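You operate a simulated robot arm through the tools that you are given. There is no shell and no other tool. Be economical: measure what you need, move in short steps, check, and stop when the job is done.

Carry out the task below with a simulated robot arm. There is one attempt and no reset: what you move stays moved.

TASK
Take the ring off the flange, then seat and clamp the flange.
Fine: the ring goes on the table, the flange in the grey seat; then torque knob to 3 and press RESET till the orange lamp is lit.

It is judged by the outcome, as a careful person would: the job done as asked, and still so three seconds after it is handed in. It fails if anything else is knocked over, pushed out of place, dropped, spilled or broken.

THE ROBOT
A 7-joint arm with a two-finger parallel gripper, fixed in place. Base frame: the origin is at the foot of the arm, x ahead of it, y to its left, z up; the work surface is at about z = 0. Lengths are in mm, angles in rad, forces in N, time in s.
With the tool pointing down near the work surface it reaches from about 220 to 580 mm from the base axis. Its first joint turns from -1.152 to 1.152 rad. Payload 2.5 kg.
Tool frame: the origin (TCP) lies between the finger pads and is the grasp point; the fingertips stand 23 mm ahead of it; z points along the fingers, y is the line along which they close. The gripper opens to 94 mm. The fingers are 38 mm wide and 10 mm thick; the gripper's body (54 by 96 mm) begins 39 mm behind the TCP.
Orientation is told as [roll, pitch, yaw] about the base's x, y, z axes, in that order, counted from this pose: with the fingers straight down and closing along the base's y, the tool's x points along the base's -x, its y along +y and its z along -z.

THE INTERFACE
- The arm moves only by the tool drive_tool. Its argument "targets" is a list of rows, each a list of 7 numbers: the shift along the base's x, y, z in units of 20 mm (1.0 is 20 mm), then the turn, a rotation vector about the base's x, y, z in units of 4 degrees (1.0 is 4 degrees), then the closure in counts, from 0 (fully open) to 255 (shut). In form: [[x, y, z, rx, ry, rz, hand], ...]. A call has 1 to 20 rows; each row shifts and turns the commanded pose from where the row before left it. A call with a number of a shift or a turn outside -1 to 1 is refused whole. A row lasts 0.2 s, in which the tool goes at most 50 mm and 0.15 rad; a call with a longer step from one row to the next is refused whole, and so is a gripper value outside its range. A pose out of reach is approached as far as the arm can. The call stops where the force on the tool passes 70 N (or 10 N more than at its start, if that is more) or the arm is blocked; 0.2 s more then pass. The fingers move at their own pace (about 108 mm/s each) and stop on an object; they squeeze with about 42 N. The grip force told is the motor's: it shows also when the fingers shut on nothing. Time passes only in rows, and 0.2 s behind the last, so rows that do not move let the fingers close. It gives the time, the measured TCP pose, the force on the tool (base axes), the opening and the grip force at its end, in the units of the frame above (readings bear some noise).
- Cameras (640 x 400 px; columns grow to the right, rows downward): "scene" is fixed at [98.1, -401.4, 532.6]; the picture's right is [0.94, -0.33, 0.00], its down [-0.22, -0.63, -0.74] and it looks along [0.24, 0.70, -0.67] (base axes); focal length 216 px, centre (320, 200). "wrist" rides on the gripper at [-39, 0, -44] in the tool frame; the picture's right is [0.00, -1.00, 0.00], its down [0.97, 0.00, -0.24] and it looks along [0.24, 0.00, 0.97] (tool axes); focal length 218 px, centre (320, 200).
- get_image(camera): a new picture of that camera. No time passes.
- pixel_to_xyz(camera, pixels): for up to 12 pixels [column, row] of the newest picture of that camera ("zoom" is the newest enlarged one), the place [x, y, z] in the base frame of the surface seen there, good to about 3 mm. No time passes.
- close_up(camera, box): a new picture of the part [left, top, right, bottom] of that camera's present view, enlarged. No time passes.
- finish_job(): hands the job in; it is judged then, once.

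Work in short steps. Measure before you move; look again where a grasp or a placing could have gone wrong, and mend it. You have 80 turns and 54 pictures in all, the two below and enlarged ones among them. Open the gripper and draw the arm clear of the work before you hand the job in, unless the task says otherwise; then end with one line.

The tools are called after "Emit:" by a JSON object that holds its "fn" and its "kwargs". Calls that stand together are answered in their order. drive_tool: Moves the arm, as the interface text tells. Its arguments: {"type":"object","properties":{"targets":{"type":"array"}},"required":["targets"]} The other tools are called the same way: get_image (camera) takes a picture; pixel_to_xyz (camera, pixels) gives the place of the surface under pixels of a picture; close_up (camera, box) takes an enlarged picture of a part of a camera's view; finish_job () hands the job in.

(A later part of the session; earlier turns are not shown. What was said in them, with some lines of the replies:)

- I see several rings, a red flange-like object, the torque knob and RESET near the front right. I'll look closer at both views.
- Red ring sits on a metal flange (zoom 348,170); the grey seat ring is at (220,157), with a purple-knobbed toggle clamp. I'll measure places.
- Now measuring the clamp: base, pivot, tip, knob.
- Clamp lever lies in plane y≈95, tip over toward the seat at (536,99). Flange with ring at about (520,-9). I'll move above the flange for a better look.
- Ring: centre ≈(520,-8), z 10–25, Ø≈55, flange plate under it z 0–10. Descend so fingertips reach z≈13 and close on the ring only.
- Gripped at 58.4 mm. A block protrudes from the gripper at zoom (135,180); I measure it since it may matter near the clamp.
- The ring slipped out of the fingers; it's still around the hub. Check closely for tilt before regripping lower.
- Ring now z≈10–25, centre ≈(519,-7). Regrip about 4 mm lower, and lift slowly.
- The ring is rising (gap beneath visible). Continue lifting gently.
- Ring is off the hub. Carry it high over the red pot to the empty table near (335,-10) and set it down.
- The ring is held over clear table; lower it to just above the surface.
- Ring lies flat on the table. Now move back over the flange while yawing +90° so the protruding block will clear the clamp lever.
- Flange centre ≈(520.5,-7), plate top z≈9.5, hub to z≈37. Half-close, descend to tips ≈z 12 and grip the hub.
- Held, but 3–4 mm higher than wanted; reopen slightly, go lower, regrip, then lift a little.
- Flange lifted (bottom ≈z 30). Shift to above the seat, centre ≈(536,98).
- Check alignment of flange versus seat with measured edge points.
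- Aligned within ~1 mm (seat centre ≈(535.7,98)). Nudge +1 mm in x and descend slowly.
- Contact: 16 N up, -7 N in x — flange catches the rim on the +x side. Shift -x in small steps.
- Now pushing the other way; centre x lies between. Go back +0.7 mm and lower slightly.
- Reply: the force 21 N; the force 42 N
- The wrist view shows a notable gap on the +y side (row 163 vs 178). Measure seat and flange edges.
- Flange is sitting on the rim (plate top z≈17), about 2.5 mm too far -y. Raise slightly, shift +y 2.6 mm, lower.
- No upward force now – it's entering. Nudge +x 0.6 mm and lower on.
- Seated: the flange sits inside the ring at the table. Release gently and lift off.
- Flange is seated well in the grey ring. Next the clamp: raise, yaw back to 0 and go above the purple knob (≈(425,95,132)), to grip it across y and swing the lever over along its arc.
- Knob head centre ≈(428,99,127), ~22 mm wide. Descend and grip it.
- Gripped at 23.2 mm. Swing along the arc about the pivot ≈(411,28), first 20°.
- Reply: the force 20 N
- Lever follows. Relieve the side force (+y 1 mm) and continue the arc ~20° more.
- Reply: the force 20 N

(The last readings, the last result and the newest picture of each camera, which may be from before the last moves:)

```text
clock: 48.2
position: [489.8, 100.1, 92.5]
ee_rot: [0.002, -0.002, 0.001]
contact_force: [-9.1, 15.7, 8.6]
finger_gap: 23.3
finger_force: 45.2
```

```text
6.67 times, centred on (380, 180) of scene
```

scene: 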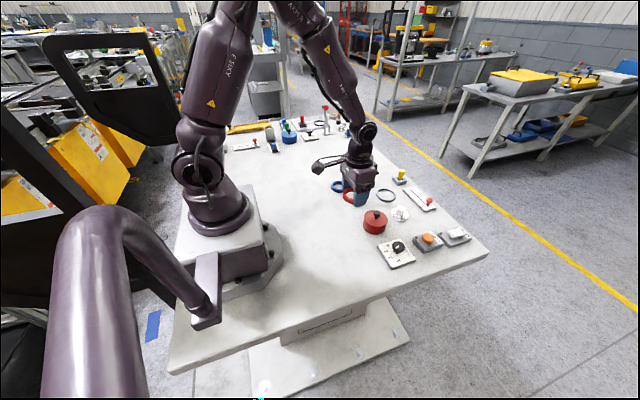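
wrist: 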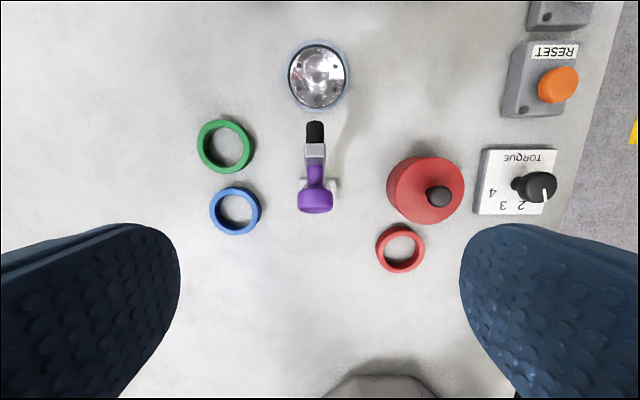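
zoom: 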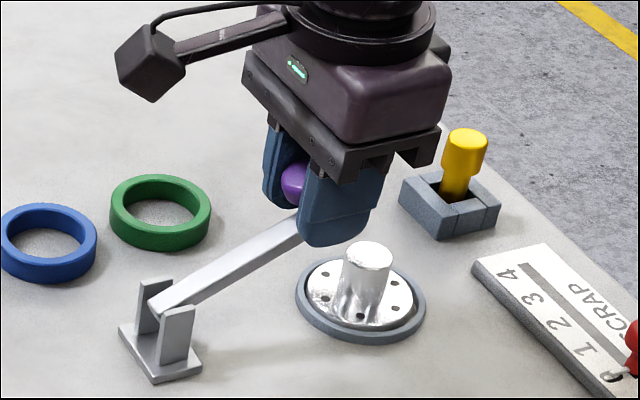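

Continue in small steps until the pad meets the hub (watching vertical force).

Emit:
{"fn": "drive_tool", "kwargs": {"targets": [[0.26, 0.04, -0.34, 0, 0, 0, 255], [0.12, 0, -0.18, 0, 0, 0, 255], [0, 0, 0, 0, 0, 0, 255]]}}

Emit:
{"fn": "close_up", "kwargs": {"camera": "scene", "box": [350, 160, 410, 205]}}

```text
clock: 49.0
position: [496.4, 101.4, 82.0]
ee_rot: [0.0, 0.0, -0.001]
contact_force: [-7.0, 7.1, 10.2]
finger_gap: 23.3
finger_force: 45.2
```

```text
8.89 times, centred on (380, 182) of scene
```

zoom: 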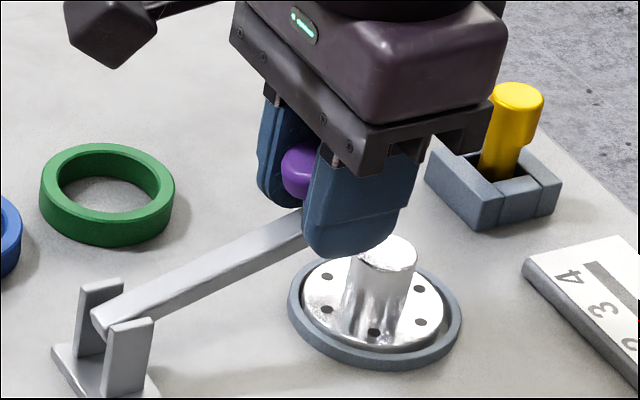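

Emit:
{"fn": "drive_tool", "kwargs": {"targets": [[0.12, 0.02, -0.2, 0, 0, 0, 255], [0.12, 0, -0.22, 0, 0, 0, 255], [0, 0, 0, 0, 0, 0, 255]]}}

Emit:
{"fn": "get_image", "kwargs": {"camera": "wrist"}}

```text
clock: 49.8
position: [501.7, 98.1, 73.7]
ee_rot: [0.0, -0.002, -0.003]
contact_force: [-1.9, 1.8, 12.9]
finger_gap: 23.2
finger_force: 44.9
```

```text
14 pictures are left
```

wrist: 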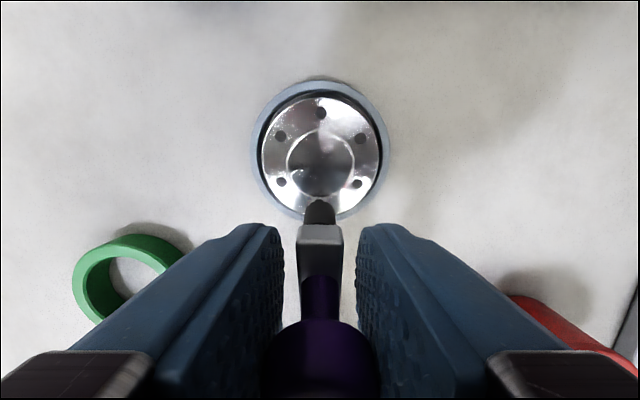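

Emit:
{"fn": "pixel_to_xyz", "kwargs": {"camera": "wrist", "pixels": [[320, 345], [320, 325], [320, 235], [320, 250], [320, 215], [320, 204], [320, 165], [320, 185]]}}

Emit:
{"fn": "close_up", "kwargs": {"camera": "scene", "box": [355, 165, 405, 200]}}

```text
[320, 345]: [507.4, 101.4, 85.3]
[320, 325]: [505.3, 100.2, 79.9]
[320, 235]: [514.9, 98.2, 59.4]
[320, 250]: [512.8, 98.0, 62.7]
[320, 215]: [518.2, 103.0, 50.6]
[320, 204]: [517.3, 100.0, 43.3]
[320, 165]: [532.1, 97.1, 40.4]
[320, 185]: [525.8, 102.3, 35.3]
```

```text
11.43 times, centred on (380, 182) of scene
```

zoom: 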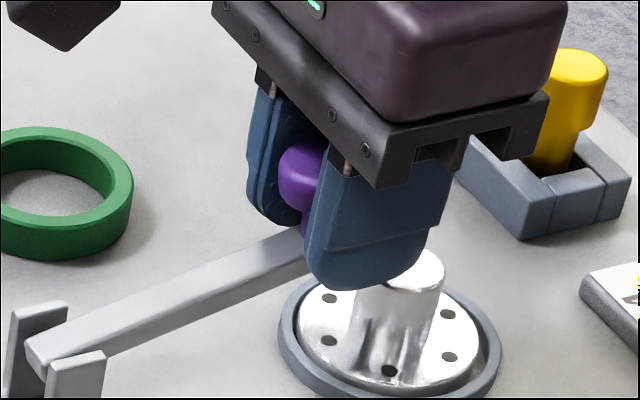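

Pad (~(520,100,43)) is close to the hub top (z 37). Continue down a bit more.

Emit:
{"fn": "drive_tool", "kwargs": {"targets": [[0.08, 0, -0.2, 0, 0, 0, 255], [0, 0, 0, 0, 0, 0, 255]]}}

Emit:
{"fn": "drive_tool", "kwargs": {"targets": [[0.06, 0, -0.2, 0, 0, 0, 255], [0, 0, 0, 0, 0, 0, 255]]}}

Emit:
{"fn": "close_up", "kwargs": {"camera": "wrist", "box": [230, 60, 410, 380]}}

```text
clock: 50.4
position: [502.8, 100.1, 70.8]
ee_rot: [0.0, -0.003, -0.002]
contact_force: [1.9, -1.7, 15.0]
finger_gap: 23.4
finger_force: 44.8
```

```text
clock: 51.0
position: [505.6, 100.0, 66.4]
ee_rot: [-0.003, -0.003, -0.002]
contact_force: [6.7, -7.2, 14.4]
finger_gap: 23.3
finger_force: 45.4
```

```text
1.25 times, centred on (320, 220) of wrist
```

zoom: 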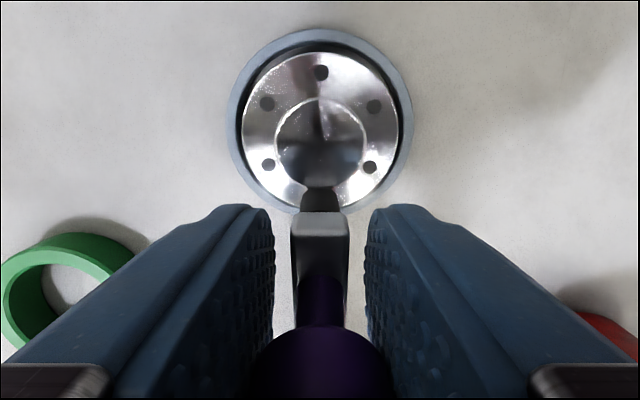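

Emit:
{"fn": "pixel_to_xyz", "kwargs": {"camera": "zoom", "pixels": [[320, 225], [320, 212], [320, 196], [320, 250], [320, 340], [320, 365], [320, 150]]}}

```text
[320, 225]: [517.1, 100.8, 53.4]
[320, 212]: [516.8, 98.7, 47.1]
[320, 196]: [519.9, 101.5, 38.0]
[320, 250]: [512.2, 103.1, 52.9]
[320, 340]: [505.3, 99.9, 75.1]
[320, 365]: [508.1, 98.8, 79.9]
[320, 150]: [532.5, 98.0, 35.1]
```

Lever end is at z≈53, pad nearly on the hub; the fingertips are getting low. Release, rise, close the fingers and press the knob from above instead.

Emit:
{"fn": "drive_tool", "kwargs": {"targets": [[0, 0, 0, 0, 0, 0, 170], [0, 0, 0, 0, 0, 0, 120], [0, 0, 0, 0, 0, 0, 120], [0, 0, 0.5, 0, 0, 0, 120], [0, 0, 1, 0, 0, 0, 120], [0, 0, 1, 0, 0, 0, 120], [0, 0, 1, 0, 0, 0, 120], [0, 0, 0, 0, 0, 0, 255], [0, 0, 0, 0, 0, 0, 255]]}}

Emit:
{"fn": "close_up", "kwargs": {"camera": "scene", "box": [345, 150, 415, 205]}}

```text
clock: 53.0
position: [504.0, 100.7, 136.4]
ee_rot: [0.002, 0.001, -0.001]
contact_force: [0.0, -1.1, 0.5]
finger_gap: 0.0
finger_force: 42.0
```

```text
7.27 times, centred on (380, 178) of scene
```

zoom: 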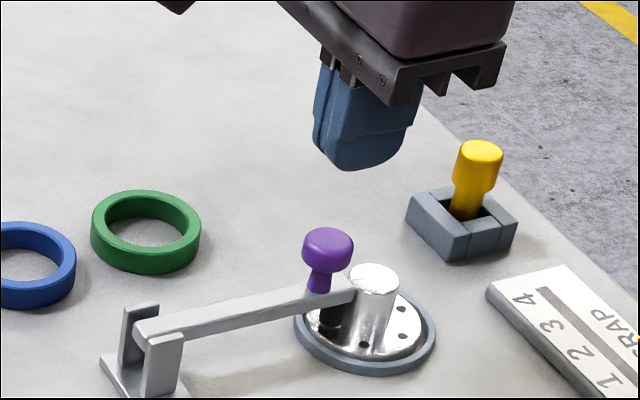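

Lever stayed down; its pad goes onto the flange plate beside the hub. Measure knob top and press down gently.

Emit:
{"fn": "pixel_to_xyz", "kwargs": {"camera": "zoom", "pixels": [[328, 234], [328, 260], [345, 290], [330, 325], [145, 330], [250, 305], [350, 300]]}}

```text
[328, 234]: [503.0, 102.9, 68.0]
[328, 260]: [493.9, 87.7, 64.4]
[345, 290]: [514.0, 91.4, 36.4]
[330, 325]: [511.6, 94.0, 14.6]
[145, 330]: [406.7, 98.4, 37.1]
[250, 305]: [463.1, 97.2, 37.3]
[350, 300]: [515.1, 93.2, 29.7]
```

Lever is now horizontal (top z≈37 both ends), pad on the plate. Press on the knob (top z≈70) to make sure it is fully down.

Emit:
{"fn": "drive_tool", "kwargs": {"targets": [[0, -0.05, -1, 0, 0, 0, 255], [0, 0, -0.8, 0, 0, 0, 255], [0, 0, -0.2, 0, 0, 0, 255], [0, 0, -0.15, 0, 0, 0, 255], [0, 0, -0.1, 0, 0, 0, 255], [0, 0, 0, 0, 0, 0, 255]]}}

```text
clock: 54.4
position: [505.5, 97.9, 92.0]
ee_rot: [0.0, -0.001, 0.001]
contact_force: [-3.3, -2.6, 12.1]
finger_gap: 0.0
finger_force: 41.6
```

Emit:
{"fn": "drive_tool", "kwargs": {"targets": [[0, 0, -0.1, 0, 0, 0, 255], [0, 0, -0.1, 0, 0, 0, 255], [0, 0, 0, 0, 0, 0, 255]]}}

```text
clock: 55.2
position: [506.5, 99.7, 91.5]
ee_rot: [-0.001, -0.007, -0.001]
contact_force: [-17.7, -10.1, 53.1]
finger_gap: 0.0
finger_force: 42.2
```

Firm at 53 N: clamp is down. Rise and go above the torque knob at ≈(421,-136).

Emit:
{"fn": "drive_tool", "kwargs": {"targets": [[0, 0, 1, 0, 0, 0, 255], [0, 0, 1, 0, 0, 0, 255], [0, 0, 1, 0, 0, 0, 255], [0, 0, 1, 0, 0, 0, 255], [-0.36, -0.98, 0, 0, 0, 0, 255], [-0.36, -0.98, 0, 0, 0, 0, 255], [-0.36, -0.98, 0, 0, 0, 0, 255], [-0.36, -0.98, 0, 0, 0, 0, 255], [-0.36, -0.98, 0, 0, 0, 0, 255], [-0.36, -0.98, 0, 0, 0, 0, 255], [-0.36, -0.98, 0, 0, 0, 0, 0], [-0.36, -0.98, 0, 0, 0, 0, 0], [-0.36, -0.98, 0, 0, 0, 0, 0], [-0.36, -0.98, 0, 0, 0, 0, 0], [-0.36, -0.98, 0, 0, 0, 0, 0], [-0.36, -0.98, 0, 0, 0, 0, 0], [0, 0, 0, 0, 0, 0, 0]]}}

Emit:
{"fn": "close_up", "kwargs": {"camera": "wrist", "box": [250, 130, 390, 270]}}

Emit:
{"fn": "close_up", "kwargs": {"camera": "scene", "box": [340, 155, 470, 275]}}

```text
clock: 58.8
position: [418.1, -135.1, 169.2]
ee_rot: [0.0, 0.0, 0.0]
contact_force: [-0.2, -0.2, 0.7]
finger_gap: 94.4
finger_force: 0.1
```

```text
2.86 times, centred on (320, 200) of wrist
```

zoom: 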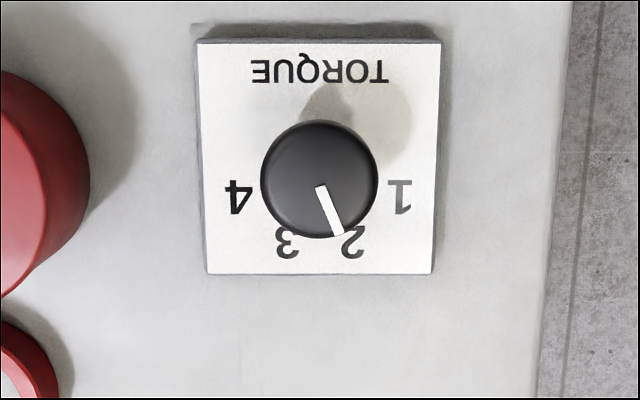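

```text
3.33 times, centred on (405, 215) of scene
```

zoom: 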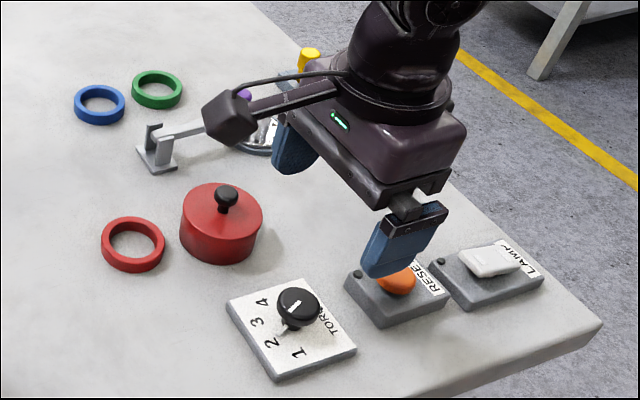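

Pointer is at 2 (zoom 337,235); 3 is ~45–48° clockwise from above. Measure the knob.

Emit:
{"fn": "pixel_to_xyz", "kwargs": {"camera": "wrist", "pixels": [[320, 190], [302, 193], [338, 193], [320, 174], [320, 211], [348, 199], [331, 214], [309, 214], [292, 199], [335, 226]]}}

Emit:
{"fn": "pixel_to_xyz", "kwargs": {"camera": "zoom", "pixels": [[297, 300], [297, 318], [288, 328], [283, 332]]}}

```text
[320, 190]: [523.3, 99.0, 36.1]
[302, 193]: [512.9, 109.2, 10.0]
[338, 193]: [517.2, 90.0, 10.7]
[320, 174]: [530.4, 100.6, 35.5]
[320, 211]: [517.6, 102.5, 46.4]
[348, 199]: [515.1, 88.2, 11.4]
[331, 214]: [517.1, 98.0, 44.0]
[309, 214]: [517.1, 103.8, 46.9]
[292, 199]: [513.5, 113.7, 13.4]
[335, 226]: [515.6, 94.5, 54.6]
```

```text
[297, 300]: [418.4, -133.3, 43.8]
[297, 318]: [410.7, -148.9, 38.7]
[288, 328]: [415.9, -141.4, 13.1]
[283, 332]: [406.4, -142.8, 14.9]
```

Emit:
{"fn": "get_image", "kwargs": {"camera": "wrist"}}

Emit:
{"fn": "pixel_to_xyz", "kwargs": {"camera": "wrist", "pixels": [[320, 190], [302, 193], [338, 193], [320, 174], [320, 210], [348, 199], [331, 214], [309, 214], [292, 199], [285, 160], [353, 160]]}}

```text
8 pictures are left
```

wrist: 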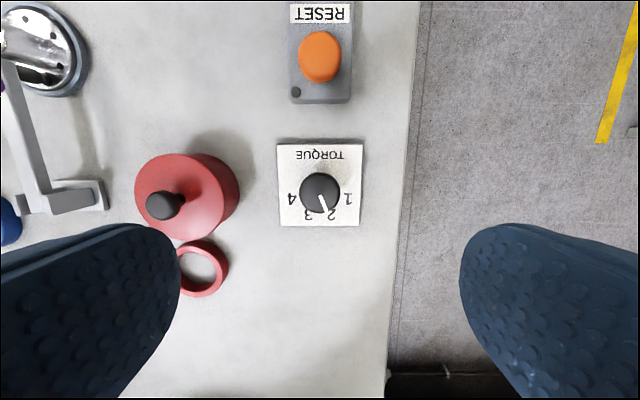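

```text
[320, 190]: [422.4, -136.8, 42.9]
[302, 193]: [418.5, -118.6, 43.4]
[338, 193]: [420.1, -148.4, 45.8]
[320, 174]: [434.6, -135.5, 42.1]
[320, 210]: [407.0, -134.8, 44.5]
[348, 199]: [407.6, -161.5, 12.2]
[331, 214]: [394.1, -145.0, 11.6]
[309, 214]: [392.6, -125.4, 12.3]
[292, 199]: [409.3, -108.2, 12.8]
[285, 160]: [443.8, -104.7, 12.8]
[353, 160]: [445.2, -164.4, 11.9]
```

Knob centre ≈(420.5,-135.5), top z 43, Ø≈30. Descend with tips at ~z 25 and grip.

Emit:
{"fn": "drive_tool", "kwargs": {"targets": [[0.12, -0.02, -1, 0, 0, 0, 60], [0, 0, -1, 0, 0, 0, 60], [0, 0, -1, 0, 0, 0, 60], [0, 0, -1, 0, 0, 0, 60], [0, 0, -1, 0, 0, 0, 60], [0, 0, -1, 0, 0, 0, 60], [0, 0, -0.1, 0, 0, 0, 60], [0, 0, 0, 0, 0, 0, 60], [0, 0, 0, 0, 0, 0, 255], [0, 0, 0, 0, 0, 0, 255], [0, 0, 0, 0, 0, 0, 255]]}}

```text
clock: 61.2
position: [419.8, -133.9, 45.4]
ee_rot: [0.003, 0.001, 0.001]
contact_force: [0.7, 8.3, -2.2]
finger_gap: 33.5
finger_force: 45.4
```

Gripped (33.5 mm). Turn 45° clockwise seen from above (-z).

Emit:
{"fn": "drive_tool", "kwargs": {"targets": [[0, 0.03, 0, 0, 0, -1, 255], [0, 0, 0, 0, 0, -1, 255], [0, 0, 0, 0, 0, -1, 255], [0, 0, 0, 0, 0, -1, 255], [0, 0, 0, 0, 0, -1, 255], [0, 0, 0, 0, 0, -1, 255], [0, 0, 0, 0, 0, -1, 255], [0, 0, 0, 0, 0, -1, 255], [0, 0, 0, 0, 0, -1, 255], [0, 0, 0, 0, 0, -1, 255], [0, 0, 0, 0, 0, -1, 255], [0, 0, 0, 0, 0, -0.25, 255], [0, 0, 0, 0, 0, 0, 255]]}}

Emit:
{"fn": "drive_tool", "kwargs": {"targets": [[0, 0, 0, 0, 0, 0, 150], [0, 0, 0, 0, 0, 0, 60], [0, 0, 0.5, 0, 0, 0, 60], [0, 0, 1, 0, 0, 0, 60], [0, 0, 1, 0, 0, 0, 60], [0, 0, 1, 0, 0, 0, 60], [0, 0, 1, 0, 0, 0, 60], [0, 0, 1, 0, 0, 0, 60]]}}

Emit:
{"fn": "close_up", "kwargs": {"camera": "wrist", "box": [240, 110, 400, 270]}}

```text
clock: 64.0
position: [420.2, -134.7, 45.8]
ee_rot: [-0.003, 0.003, -0.789]
contact_force: [-17.6, 9.9, 26.0]
finger_gap: 33.3
finger_force: 45.0
```

```text
clock: 65.8
position: [418.5, -135.1, 156.2]
ee_rot: [0.001, 0.0, -0.786]
contact_force: [-0.3, 0.2, -0.7]
finger_gap: 71.8
finger_force: 0.0
```

```text
2.50 times, centred on (320, 190) of wrist
```

zoom: 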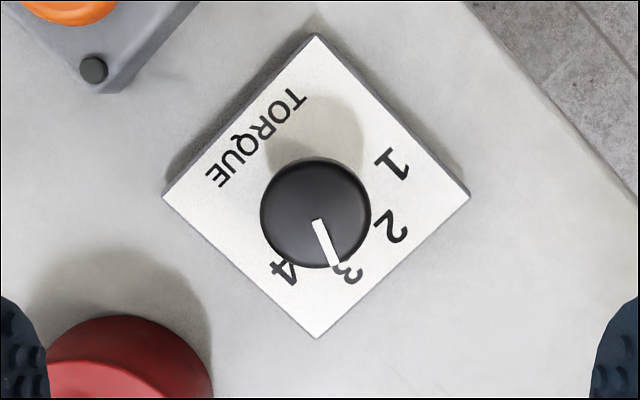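

Pointer now at 3. Close the fingers and go over the RESET button (≈(517.5,-135.5), top z≈41), stopping just above.

Emit:
{"fn": "drive_tool", "kwargs": {"targets": [[0.99, 0, 0, 0, 0, 0, 255], [0.99, 0, 0, 0, 0, 0, 255], [0.99, 0, 0, 0, 0, 0, 255], [0.99, 0, 0, 0, 0, 0, 255], [0.99, 0, 0, 0, 0, 0, 255], [0, 0, -1, 0, 0, 0, 255], [0, 0, -1, 0, 0, 0, 255], [0, 0, -1, 0, 0, 0, 255], [0, 0, -1, 0, 0, 0, 255], [0, 0, 0, 0, 0, 0, 255]]}}

Emit:
{"fn": "close_up", "kwargs": {"camera": "scene", "box": [390, 200, 470, 265]}}

```text
clock: 68.0
position: [518.6, -133.7, 73.8]
ee_rot: [0.0, 0.0, -0.785]
contact_force: [-0.1, -0.1, -0.2]
finger_gap: 0.0
finger_force: 41.7
```

```text
6.15 times, centred on (430, 232) of scene
```

zoom: 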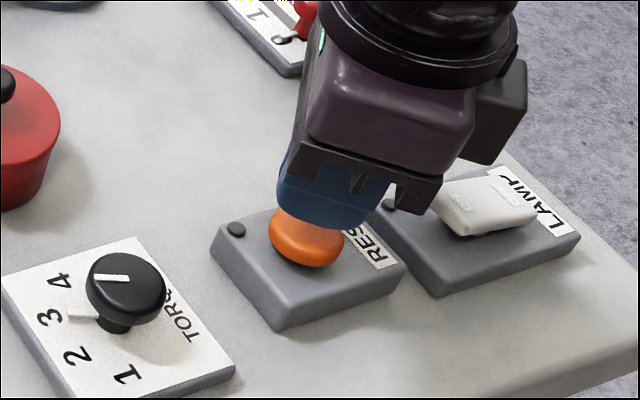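

The pointer reads 3; the small dark lamp sits on the RESET box at zoom (235,228). Press down.

Emit:
{"fn": "drive_tool", "kwargs": {"targets": [[0, 0, -0.3, 0, 0, 0, 255], [0, 0, -0.15, 0, 0, 0, 255], [0, 0, -0.1, 0, 0, 0, 255], [0, 0, -0.1, 0, 0, 0, 255], [0, 0, -0.1, 0, 0, 0, 255], [0, 0, 0, 0, 0, 0, 255], [0, 0, 0, 0, 0, 0, 255]]}}

Emit:
{"fn": "close_up", "kwargs": {"camera": "scene", "box": [390, 200, 470, 265]}}

```text
clock: 69.6
position: [517.9, -135.5, 59.4]
ee_rot: [0.0, -0.001, -0.785]
contact_force: [0.6, -0.6, 1.7]
finger_gap: 0.0
finger_force: 41.6
```

```text
6.15 times, centred on (430, 232) of scene
```

zoom: 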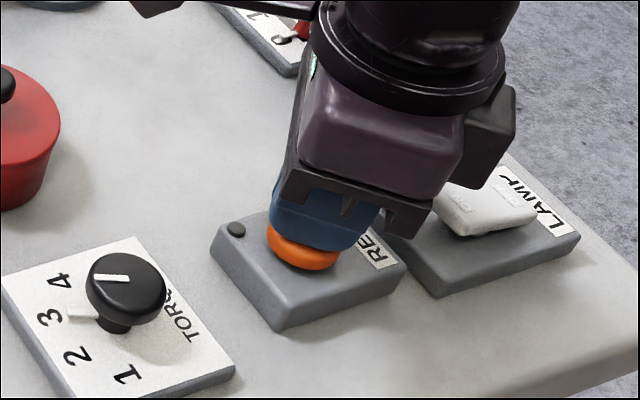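

Touching only lightly (1.7 N), lamp dark. Press further.

Emit:
{"fn": "drive_tool", "kwargs": {"targets": [[0, 0, -0.1, 0, 0, 0, 255], [0, 0, -0.1, 0, 0, 0, 255], [0, 0, -0.05, 0, 0, 0, 255], [0, 0, 0, 0, 0, 0, 255], [0, 0, 0, 0, 0, 0, 255], [0, 0, 0, 0, 0, 0, 255]]}}

```text
clock: 71.0
position: [518.7, -134.8, 55.5]
ee_rot: [0.002, 0.0, -0.784]
contact_force: [-1.4, 1.8, 7.8]
finger_gap: 0.0
finger_force: 42.4
```

Emit:
{"fn": "drive_tool", "kwargs": {"targets": [[0, 0, -0.08, 0, 0, 0, 255], [0, 0, -0.08, 0, 0, 0, 255], [0, 0, 0, 0, 0, 0, 255], [0, 0, 0, 0, 0, 0, 255], [0, 0, 0, 0, 0, 0, 255], [0, 0, 0, 0, 0, 0, 255]]}}

Emit:
{"fn": "close_up", "kwargs": {"camera": "scene", "box": [390, 200, 470, 265]}}

```text
clock: 72.4
position: [519.3, -135.2, 54.1]
ee_rot: [0.001, -0.004, -0.784]
contact_force: [-3.7, -1.0, 27.9]
finger_gap: 0.3
finger_force: 41.9
```

```text
6.15 times, centred on (430, 232) of scene
```

zoom: 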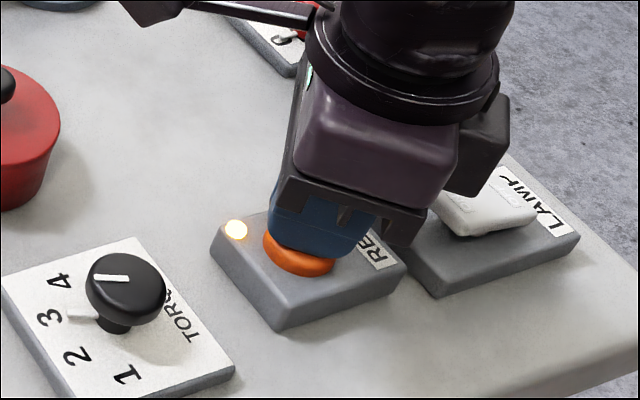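

The lamp is lit. Release the button, rise and draw clear, opening the gripper; then check the whole scene.

Emit:
{"fn": "drive_tool", "kwargs": {"targets": [[0, 0, 0.5, 0, 0, 0, 255], [0, 0, 1, 0, 0, 0, 255], [0, 0, 1, 0, 0, 0, 255], [0, 0, 1, 0, 0, 0, 255], [0, 0, 1, 0, 0, 0, 255], [0, 0, 1, 0, 0, 0, 0], [0, 0, 1, 0, 0, 0, 0], [-1, 0, 1, 0, 0, 0, 0], [-1, 0, 1, 0, 0, 0, 0], [-1, 0, 1, 0, 0, 0, 0], [-1, 0, 0, 0, 0, 0, 0], [-1, 0, 0, 0, 0, 0, 0], [-1, 0, 0, 0, 0, 0, 0], [-1, 0, 0, 0, 0, 0, 0], [0, 0, 0, 0, 0, 0, 0], [0, 0, 0, 0, 0, 0, 0]]}}

Emit:
{"fn": "close_up", "kwargs": {"camera": "scene", "box": [325, 150, 485, 270]}}

```text
clock: 75.8
position: [381.3, -134.9, 240.4]
ee_rot: [-0.001, -0.001, -0.786]
contact_force: [0.1, -1.0, -0.2]
finger_gap: 93.9
finger_force: 0.1
```

```text
3.33 times, centred on (405, 210) of scene
```

zoom: 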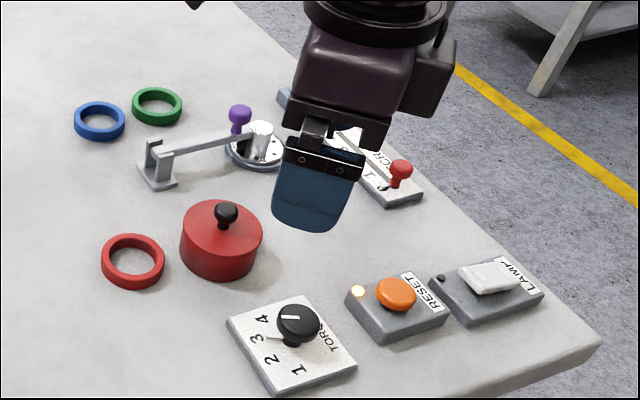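

Everything checks out: ring on the table, flange seated and clamped, knob at 3, lamp still lit after release. Handing in.

Emit:
{"fn": "finish_job", "kwargs": {}}

```text
The job is handed in.
```

The job is done and handed in: the red ring is on the table, the flange is seated in the grey seat with the clamp lever down on it, the torque knob is at 3, and the orange RESET lamp was lit and still on after I released the button.
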